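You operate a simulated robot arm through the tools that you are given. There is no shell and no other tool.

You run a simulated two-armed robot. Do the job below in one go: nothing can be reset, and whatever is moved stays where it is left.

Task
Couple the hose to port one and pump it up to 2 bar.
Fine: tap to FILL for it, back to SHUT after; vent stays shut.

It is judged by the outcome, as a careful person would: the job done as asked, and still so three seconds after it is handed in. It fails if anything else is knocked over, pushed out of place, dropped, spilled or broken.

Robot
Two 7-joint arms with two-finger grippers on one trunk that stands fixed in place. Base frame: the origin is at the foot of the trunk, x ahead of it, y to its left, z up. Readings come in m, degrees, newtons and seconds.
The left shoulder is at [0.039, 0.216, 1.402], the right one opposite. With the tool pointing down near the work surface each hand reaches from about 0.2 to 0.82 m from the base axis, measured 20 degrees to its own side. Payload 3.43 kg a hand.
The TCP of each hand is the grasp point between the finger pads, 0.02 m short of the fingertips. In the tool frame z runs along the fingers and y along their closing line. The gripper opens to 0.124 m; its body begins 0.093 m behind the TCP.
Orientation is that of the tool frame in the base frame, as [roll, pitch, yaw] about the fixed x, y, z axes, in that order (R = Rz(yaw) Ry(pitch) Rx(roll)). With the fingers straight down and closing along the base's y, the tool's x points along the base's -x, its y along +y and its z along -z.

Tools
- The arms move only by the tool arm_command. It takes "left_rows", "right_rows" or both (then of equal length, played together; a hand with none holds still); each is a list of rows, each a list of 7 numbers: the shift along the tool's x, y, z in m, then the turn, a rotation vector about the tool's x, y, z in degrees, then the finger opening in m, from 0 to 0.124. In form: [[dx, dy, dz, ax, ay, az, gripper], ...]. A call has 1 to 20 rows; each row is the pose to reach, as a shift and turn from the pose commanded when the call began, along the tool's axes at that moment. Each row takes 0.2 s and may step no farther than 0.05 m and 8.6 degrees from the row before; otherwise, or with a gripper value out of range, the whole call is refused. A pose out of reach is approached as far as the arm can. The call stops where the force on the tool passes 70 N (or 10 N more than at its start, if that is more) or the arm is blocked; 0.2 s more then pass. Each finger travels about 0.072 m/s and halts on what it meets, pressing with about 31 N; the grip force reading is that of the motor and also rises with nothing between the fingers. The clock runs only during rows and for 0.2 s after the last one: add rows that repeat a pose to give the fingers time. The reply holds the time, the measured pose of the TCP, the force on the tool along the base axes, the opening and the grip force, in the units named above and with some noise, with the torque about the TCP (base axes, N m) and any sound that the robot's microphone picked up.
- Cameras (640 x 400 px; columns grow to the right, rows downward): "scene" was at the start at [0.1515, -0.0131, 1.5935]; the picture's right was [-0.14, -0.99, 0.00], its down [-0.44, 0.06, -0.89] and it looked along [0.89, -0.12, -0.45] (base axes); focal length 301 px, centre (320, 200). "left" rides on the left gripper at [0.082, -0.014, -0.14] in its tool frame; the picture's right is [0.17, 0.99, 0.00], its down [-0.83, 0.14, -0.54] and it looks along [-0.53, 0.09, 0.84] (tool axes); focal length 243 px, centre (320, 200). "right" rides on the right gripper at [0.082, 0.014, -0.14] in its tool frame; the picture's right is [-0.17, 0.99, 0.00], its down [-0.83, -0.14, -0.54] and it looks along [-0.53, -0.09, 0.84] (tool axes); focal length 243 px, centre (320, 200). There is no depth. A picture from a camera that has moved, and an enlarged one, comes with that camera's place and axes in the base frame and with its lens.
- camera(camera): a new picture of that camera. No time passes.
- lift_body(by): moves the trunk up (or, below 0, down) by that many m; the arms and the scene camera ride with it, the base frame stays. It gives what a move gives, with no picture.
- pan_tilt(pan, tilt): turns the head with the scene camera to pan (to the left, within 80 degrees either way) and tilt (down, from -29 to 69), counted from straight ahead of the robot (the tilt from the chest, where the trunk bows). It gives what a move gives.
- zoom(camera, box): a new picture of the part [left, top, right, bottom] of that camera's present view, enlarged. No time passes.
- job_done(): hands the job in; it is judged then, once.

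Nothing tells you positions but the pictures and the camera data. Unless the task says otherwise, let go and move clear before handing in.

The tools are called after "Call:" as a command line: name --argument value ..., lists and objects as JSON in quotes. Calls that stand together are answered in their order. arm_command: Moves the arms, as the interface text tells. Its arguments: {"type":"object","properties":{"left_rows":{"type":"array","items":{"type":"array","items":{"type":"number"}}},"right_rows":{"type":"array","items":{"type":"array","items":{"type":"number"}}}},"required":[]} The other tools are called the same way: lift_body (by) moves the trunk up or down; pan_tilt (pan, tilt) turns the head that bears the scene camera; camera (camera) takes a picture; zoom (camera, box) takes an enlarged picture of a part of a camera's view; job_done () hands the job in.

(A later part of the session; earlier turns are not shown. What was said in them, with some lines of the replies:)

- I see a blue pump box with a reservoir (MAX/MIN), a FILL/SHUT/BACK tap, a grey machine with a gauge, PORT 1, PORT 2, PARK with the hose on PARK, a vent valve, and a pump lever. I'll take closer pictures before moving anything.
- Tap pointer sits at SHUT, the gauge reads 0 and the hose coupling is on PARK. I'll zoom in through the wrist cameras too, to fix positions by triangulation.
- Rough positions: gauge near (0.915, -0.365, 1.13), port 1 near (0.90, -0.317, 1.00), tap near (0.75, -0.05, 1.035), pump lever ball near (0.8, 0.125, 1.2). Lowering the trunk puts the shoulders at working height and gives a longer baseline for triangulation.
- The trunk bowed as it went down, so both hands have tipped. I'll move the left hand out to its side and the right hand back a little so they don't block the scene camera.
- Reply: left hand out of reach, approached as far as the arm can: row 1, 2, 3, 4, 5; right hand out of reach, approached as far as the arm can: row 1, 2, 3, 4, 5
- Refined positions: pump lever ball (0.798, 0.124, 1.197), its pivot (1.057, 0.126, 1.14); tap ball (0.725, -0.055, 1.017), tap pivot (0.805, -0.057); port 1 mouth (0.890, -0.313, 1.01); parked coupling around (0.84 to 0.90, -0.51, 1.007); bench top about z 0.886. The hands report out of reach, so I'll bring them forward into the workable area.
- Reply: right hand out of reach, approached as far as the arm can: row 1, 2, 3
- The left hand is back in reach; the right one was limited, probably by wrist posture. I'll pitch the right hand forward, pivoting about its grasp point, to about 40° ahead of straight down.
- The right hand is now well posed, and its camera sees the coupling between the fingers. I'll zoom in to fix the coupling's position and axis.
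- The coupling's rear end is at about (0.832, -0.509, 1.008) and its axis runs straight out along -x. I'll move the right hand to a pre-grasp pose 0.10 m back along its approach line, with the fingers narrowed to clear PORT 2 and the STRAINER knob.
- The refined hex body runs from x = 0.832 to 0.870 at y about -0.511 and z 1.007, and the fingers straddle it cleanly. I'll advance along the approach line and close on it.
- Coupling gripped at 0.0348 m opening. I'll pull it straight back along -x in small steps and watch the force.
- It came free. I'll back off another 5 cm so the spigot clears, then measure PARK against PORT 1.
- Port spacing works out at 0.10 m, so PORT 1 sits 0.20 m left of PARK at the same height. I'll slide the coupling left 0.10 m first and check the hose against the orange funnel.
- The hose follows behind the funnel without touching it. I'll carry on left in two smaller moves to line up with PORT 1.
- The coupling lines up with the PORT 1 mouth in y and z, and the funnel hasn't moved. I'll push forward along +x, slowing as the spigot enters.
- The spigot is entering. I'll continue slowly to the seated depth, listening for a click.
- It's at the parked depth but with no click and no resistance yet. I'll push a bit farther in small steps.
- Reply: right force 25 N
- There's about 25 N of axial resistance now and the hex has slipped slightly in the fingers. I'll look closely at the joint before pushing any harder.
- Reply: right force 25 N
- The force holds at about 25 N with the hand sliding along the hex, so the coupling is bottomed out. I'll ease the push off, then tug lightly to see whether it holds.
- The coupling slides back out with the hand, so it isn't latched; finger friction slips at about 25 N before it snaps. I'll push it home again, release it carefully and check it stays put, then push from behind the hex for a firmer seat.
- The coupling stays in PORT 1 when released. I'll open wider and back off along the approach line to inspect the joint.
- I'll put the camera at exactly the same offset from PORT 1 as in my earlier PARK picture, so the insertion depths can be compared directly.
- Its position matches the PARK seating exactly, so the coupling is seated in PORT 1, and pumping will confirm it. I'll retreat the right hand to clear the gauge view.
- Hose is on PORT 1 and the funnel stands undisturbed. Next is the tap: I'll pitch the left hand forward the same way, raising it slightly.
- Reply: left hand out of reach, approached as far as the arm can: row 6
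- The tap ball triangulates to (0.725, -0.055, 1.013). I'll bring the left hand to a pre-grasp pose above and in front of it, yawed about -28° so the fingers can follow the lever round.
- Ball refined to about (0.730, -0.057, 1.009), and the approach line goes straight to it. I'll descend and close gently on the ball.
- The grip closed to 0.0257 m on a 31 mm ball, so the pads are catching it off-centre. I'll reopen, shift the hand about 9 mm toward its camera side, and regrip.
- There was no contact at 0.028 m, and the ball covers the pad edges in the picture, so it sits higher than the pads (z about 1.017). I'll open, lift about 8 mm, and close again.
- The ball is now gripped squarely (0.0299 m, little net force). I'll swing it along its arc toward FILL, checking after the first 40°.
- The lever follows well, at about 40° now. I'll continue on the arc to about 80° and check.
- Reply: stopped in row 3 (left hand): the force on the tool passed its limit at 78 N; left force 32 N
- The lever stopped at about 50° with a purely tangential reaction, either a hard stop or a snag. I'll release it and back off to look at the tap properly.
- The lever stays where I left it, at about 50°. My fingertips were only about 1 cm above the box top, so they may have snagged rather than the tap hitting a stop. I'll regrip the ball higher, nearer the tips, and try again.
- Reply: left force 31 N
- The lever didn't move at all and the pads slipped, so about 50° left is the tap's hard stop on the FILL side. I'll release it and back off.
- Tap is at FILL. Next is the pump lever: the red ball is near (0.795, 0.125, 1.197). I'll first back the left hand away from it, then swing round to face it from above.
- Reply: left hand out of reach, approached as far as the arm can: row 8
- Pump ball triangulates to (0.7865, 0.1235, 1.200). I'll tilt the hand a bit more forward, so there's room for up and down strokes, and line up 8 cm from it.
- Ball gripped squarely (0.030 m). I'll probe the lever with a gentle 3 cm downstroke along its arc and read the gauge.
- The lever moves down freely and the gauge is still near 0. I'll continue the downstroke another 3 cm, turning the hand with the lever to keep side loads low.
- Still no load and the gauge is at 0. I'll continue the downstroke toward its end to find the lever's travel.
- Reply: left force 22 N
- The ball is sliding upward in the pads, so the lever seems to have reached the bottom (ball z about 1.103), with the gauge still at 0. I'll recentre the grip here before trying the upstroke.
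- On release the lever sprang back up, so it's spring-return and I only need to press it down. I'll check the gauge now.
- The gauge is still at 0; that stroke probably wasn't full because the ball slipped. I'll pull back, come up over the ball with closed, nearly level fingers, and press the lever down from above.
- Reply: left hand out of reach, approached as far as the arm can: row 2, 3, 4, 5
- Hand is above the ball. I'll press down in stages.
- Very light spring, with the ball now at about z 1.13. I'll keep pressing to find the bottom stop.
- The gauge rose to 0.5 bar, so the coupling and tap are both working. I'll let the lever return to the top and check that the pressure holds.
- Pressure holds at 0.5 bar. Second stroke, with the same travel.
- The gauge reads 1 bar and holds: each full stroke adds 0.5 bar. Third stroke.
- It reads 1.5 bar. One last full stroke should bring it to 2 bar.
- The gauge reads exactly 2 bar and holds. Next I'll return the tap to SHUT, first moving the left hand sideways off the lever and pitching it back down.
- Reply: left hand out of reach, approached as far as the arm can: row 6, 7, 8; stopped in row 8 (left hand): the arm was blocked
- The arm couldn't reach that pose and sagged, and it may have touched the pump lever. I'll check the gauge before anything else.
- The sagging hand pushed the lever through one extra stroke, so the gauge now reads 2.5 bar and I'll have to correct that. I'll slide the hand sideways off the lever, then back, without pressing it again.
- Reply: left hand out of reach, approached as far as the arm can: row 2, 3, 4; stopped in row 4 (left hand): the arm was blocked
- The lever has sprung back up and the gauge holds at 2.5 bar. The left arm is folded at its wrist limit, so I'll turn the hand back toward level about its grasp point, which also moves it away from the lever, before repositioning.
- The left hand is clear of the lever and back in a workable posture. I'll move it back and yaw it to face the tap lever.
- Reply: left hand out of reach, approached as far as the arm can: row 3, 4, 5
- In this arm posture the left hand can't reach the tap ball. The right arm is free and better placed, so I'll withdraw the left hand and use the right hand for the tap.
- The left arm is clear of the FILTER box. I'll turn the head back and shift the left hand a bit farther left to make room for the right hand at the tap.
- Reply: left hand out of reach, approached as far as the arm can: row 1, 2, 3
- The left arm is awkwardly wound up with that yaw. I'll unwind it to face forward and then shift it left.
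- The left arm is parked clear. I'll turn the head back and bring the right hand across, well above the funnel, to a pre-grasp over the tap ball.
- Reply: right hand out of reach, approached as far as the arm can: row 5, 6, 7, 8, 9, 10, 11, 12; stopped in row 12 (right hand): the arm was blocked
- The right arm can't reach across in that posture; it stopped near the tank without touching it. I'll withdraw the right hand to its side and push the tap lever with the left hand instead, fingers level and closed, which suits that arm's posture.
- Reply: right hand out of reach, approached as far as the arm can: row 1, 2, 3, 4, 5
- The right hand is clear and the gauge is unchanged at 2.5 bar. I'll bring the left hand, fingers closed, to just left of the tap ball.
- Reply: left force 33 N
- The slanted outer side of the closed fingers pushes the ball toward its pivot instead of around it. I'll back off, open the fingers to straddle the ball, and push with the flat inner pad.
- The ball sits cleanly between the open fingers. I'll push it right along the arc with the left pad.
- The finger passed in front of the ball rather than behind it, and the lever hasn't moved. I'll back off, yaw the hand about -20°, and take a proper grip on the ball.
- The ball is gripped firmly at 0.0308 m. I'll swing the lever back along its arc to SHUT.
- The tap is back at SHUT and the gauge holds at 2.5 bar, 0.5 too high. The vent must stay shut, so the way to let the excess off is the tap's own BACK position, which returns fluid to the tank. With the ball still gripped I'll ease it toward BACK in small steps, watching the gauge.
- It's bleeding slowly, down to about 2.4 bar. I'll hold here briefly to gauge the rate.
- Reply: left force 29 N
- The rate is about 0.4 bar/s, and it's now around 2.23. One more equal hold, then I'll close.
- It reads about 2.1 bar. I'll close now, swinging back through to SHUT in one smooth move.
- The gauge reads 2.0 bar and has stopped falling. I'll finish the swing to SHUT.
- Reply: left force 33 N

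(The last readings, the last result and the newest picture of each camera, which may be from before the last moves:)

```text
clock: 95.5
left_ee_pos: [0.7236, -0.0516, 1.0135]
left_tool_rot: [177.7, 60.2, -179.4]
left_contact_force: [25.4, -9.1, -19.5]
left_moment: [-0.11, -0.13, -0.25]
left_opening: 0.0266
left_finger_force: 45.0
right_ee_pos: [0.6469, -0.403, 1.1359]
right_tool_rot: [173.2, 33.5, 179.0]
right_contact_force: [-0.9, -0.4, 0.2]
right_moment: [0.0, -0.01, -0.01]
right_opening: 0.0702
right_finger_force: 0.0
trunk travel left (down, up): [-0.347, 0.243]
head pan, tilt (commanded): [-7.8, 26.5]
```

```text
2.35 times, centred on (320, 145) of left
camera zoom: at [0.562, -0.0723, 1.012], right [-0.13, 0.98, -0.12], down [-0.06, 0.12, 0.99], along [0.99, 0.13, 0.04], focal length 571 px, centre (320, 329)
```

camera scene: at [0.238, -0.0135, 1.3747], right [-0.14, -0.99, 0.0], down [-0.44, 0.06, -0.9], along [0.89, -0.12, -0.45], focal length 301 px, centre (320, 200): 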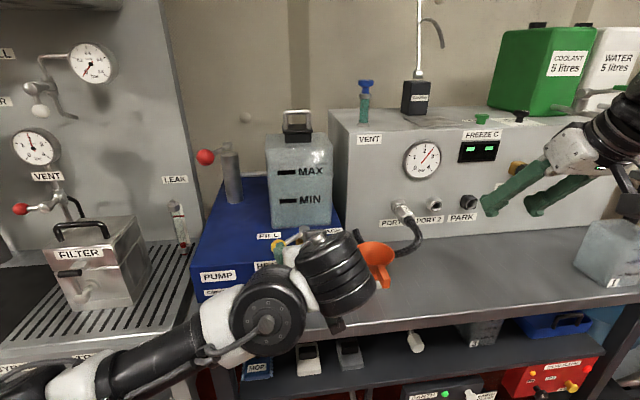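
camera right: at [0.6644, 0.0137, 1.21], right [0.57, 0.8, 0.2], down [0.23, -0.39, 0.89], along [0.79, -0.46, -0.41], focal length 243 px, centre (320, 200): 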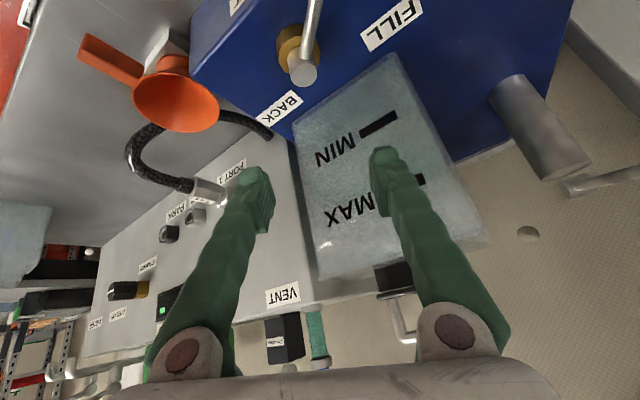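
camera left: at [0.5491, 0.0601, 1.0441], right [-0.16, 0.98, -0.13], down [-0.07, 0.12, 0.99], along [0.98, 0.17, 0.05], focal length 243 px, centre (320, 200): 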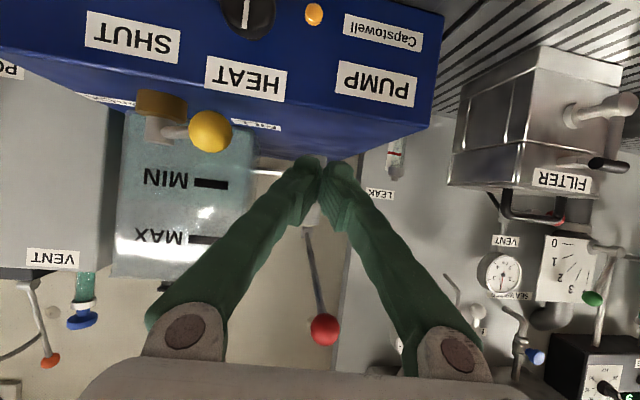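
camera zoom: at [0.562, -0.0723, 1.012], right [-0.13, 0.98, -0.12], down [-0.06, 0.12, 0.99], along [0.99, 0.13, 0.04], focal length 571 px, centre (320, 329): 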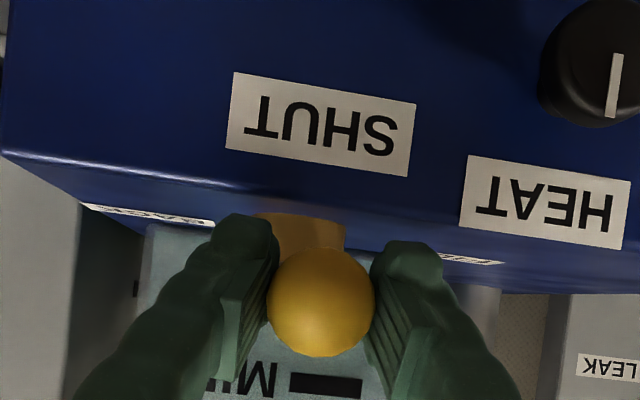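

Call:
arm_command --left_rows '[[-0.0015, -0.001, 0.0026, 0, 0, 0, 0.024], [-0.0015, -0.001, 0.0026, 0, 0, 0, 0.032], [-0.0015, -0.001, 0.0026, 0, 0, 0, 0.042], [-0.0015, -0.001, 0.0026, 0, 0, 0, 0.055]]'

Call:
zoom --camera "left" --box '[200, 60, 440, 230]'

Call:
zoom --camera "scene" --box '[380, 120, 470, 190]'

```text
clock: 96.5
left_ee_pos: [0.7214, -0.0522, 1.0186]
left_tool_rot: [178.0, 60.5, -179.3]
left_contact_force: [1.1, 0.9, -0.3]
left_moment: [0.0, 0.0, -0.03]
left_opening: 0.055
left_finger_force: 0.0
right_ee_pos: [0.6421, -0.4022, 1.1397]
right_tool_rot: [173.2, 33.8, 179.1]
right_contact_force: [0.0, -0.3, -0.4]
right_moment: [-0.04, -0.02, 0.04]
right_opening: 0.0702
right_finger_force: 0.0
trunk travel left (down, up): [-0.347, 0.243]
head pan, tilt (commanded): [-7.8, 26.5]
```

```text
2.35 times, centred on (320, 145) of left
camera zoom: at [0.5601, -0.0728, 1.0156], right [-0.12, 0.98, -0.13], down [-0.07, 0.12, 0.99], along [0.99, 0.13, 0.05], focal length 571 px, centre (320, 329)
```

zoom: 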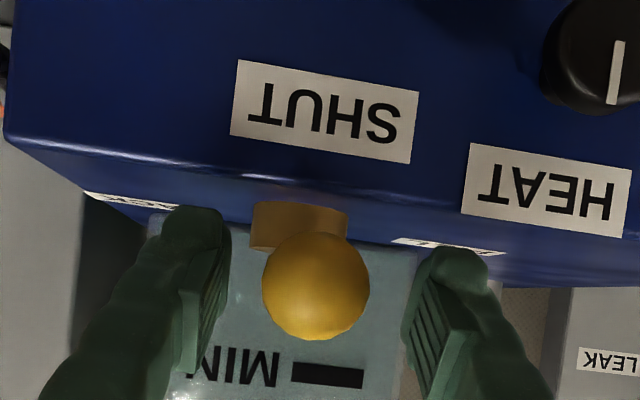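

```text
5.71 times, centred on (425, 155) of scene
camera zoom: at [0.2376, -0.0131, 1.3748], right [-0.14, -0.99, 0.0], down [-0.44, 0.06, -0.9], along [0.89, -0.12, -0.45], focal length 1722 px, centre (-280, 457)
```

zoom: 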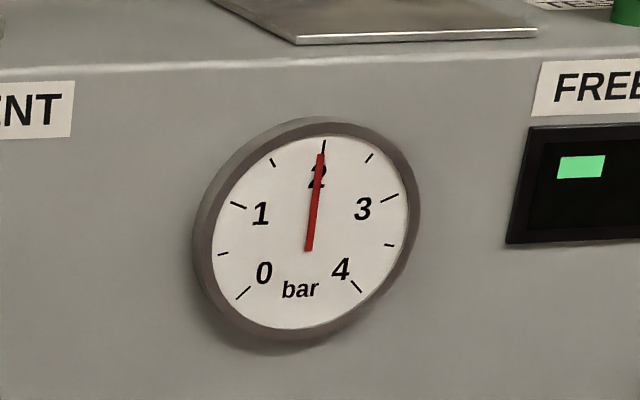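

Released; the gauge sits at 2.0 bar. I'll back the left hand straight out and check the tap.

Call:
arm_command --left_rows '[[0, 0, -0.03, 0, 0, 0, 0.06], [0, 0, -0.06, 0, 0, 0, 0.065], [0, 0.01, -0.09, 0, 0, 0, 0.065], [0, 0.05, -0.105, 0, 0, 0, 0.06], [0, 0.09, -0.105, 0, 0, 0, 0.05], [0, 0.13, -0.105, 0, 0, 0, 0.05]]'

Call:
camera --camera "scene"

Call:
zoom --camera "scene" --box '[240, 180, 360, 300]'

```text
clock: 97.9
left_ee_pos: [0.6243, 0.0745, 1.0729]
left_tool_rot: [178.0, 60.6, -179.2]
left_contact_force: [-1.2, 0.8, 0.5]
left_moment: [-0.06, -0.01, 0.0]
left_opening: 0.0502
left_finger_force: 0.0
right_ee_pos: [0.6404, -0.402, 1.1422]
right_tool_rot: [173.2, 33.8, 179.0]
right_contact_force: [0.7, 0.0, 0.6]
right_moment: [0.01, 0.03, -0.05]
right_opening: 0.0703
right_finger_force: 0.0
trunk travel left (down, up): [-0.347, 0.243]
head pan, tilt (commanded): [-7.8, 26.5]
```

```text
taken
camera scene: at [0.2377, -0.0119, 1.3748], right [-0.14, -0.99, 0.0], down [-0.44, 0.06, -0.9], along [0.89, -0.12, -0.45], focal length 301 px, centre (320, 200)
```

scene: 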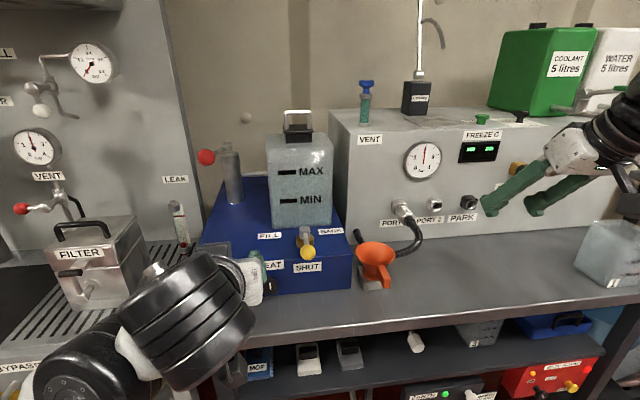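

```text
3.33 times, centred on (300, 240) of scene
camera zoom: at [0.2377, -0.0119, 1.3748], right [-0.14, -0.99, 0.0], down [-0.44, 0.06, -0.9], along [0.89, -0.12, -0.45], focal length 1004 px, centre (387, 67)
```

zoom: 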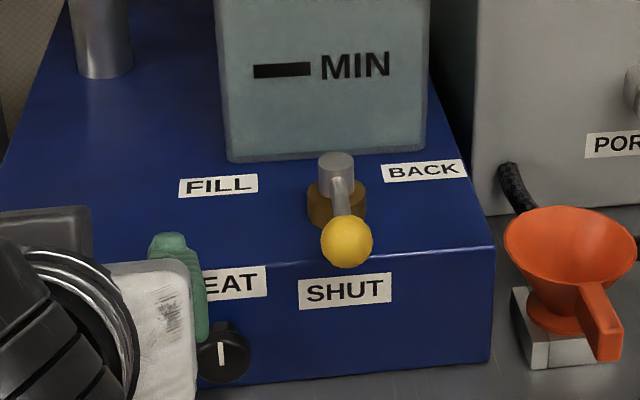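

The tap lever is exactly where it started at SHUT. I'll move the left hand farther clear, let a couple of seconds pass, and check everything.

Call:
arm_command --left_rows '[[0, 0.04, 0, 0, 0, 0, 0.05], [0, 0.08, 0, 0, 0, 0, 0.05], [0, 0.1, 0, 0, 0, 0, 0.05], [0, 0.1, 0, 0, 0, 0, 0.05], [0, 0.1, 0, 0, 0, 0, 0.05], [0, 0.1, 0, 0, 0, 0, 0.05], [0, 0.1, 0, 0, 0, 0, 0.05], [0, 0.1, 0, 0, 0, 0, 0.05], [0, 0.1, 0, 0, 0, 0, 0.05], [0, 0.1, 0, 0, 0, 0, 0.05], [0, 0.1, 0, 0, 0, 0, 0.05], [0, 0.1, 0, 0, 0, 0, 0.05]]'

Call:
camera --camera "scene"

Call:
zoom --camera "scene" --box '[380, 120, 470, 190]'

Call:
zoom --camera "scene" --box '[190, 130, 370, 310]'

Call:
zoom --camera "scene" --box '[330, 60, 480, 280]'

```text
clock: 100.5
left_ee_pos: [0.6208, 0.1705, 1.0748]
left_tool_rot: [178.0, 60.5, -179.2]
left_contact_force: [-0.2, -0.8, -0.3]
left_moment: [0.04, -0.03, -0.02]
left_opening: 0.0499
left_finger_force: 0.2
right_ee_pos: [0.6415, -0.4028, 1.1407]
right_tool_rot: [173.2, 33.9, 179.0]
right_contact_force: [-0.1, 0.0, 0.3]
right_moment: [-0.02, 0.02, 0.01]
right_opening: 0.0699
right_finger_force: 0.1
trunk travel left (down, up): [-0.347, 0.243]
head pan, tilt (commanded): [-7.8, 26.5]
```

```text
taken
camera scene: at [0.2381, -0.0132, 1.3747], right [-0.14, -0.99, 0.0], down [-0.44, 0.06, -0.89], along [0.89, -0.12, -0.45], focal length 301 px, centre (320, 200)
```

scene: 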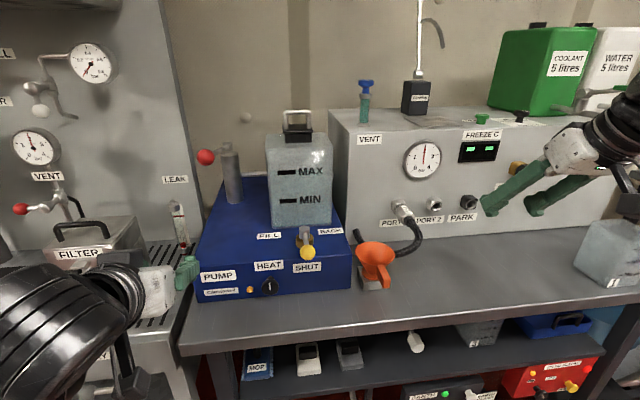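

```text
5.71 times, centred on (425, 155) of scene
camera zoom: at [0.2381, -0.0132, 1.3747], right [-0.14, -0.99, 0.0], down [-0.44, 0.06, -0.89], along [0.89, -0.12, -0.45], focal length 1722 px, centre (-280, 457)
```

zoom: 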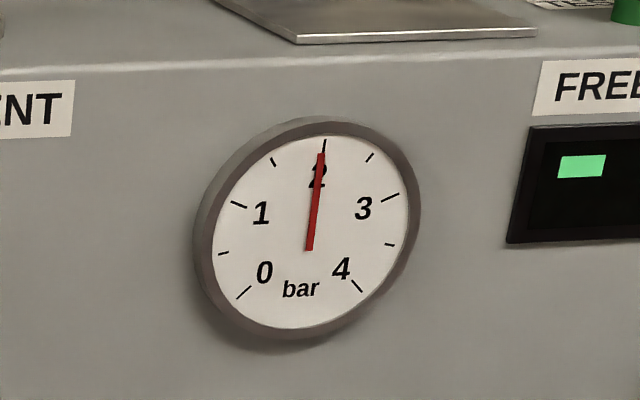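

```text
2.22 times, centred on (280, 220) of scene
camera zoom: at [0.2381, -0.0132, 1.3747], right [-0.14, -0.99, 0.0], down [-0.44, 0.06, -0.89], along [0.89, -0.12, -0.45], focal length 670 px, centre (409, 156)
```

zoom: 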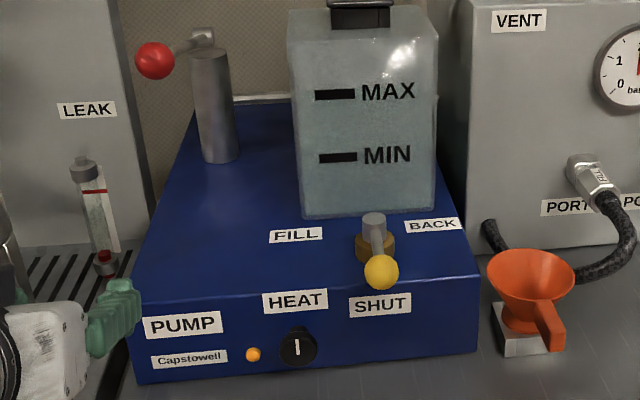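

```text
1.82 times, centred on (405, 170) of scene
camera zoom: at [0.2381, -0.0132, 1.3747], right [-0.14, -0.99, 0.0], down [-0.44, 0.06, -0.89], along [0.89, -0.12, -0.45], focal length 548 px, centre (166, 254)
```

zoom: 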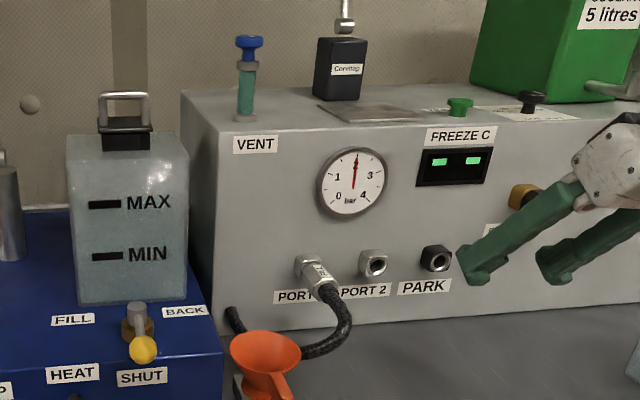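

Everything checks out. The coupling is seated in PORT 1, the gauge has held steady at 2.0 bar, the tap is at SHUT and the vent is untouched. The pump lever is at rest, the funnel, tank and filter box haven't moved, and both hands are clear. I'm handing in.

Call:
job_done

```text
The job is handed in.
```

The hose is coupled to port one and the circuit is at 2 bar. The tap is back at SHUT, the vent was never touched, and the gauge held steady for the few seconds I watched before handing in.

**Overshoot:** I pumped four strokes at FILL to exactly 2 bar. As I moved the left hand away it sagged onto the pump lever and added an extra stroke, which took the gauge to 2.5 bar. To correct that with the vent shut, I closed the tap and then eased it briefly toward BACK. Once the gauge had fallen to 2.0, I returned it to SHUT. You hadn't asked for the BACK position, so you should know I used it.

**Hose and funnel:** With the hose on port one, its loop runs close behind the orange funnel on the bench. At one point during the move it appeared to pass through the funnel's rim in the picture, but the funnel didn't move.

Nothing else in view was knocked, dropped or spilled, and both hands are clear.
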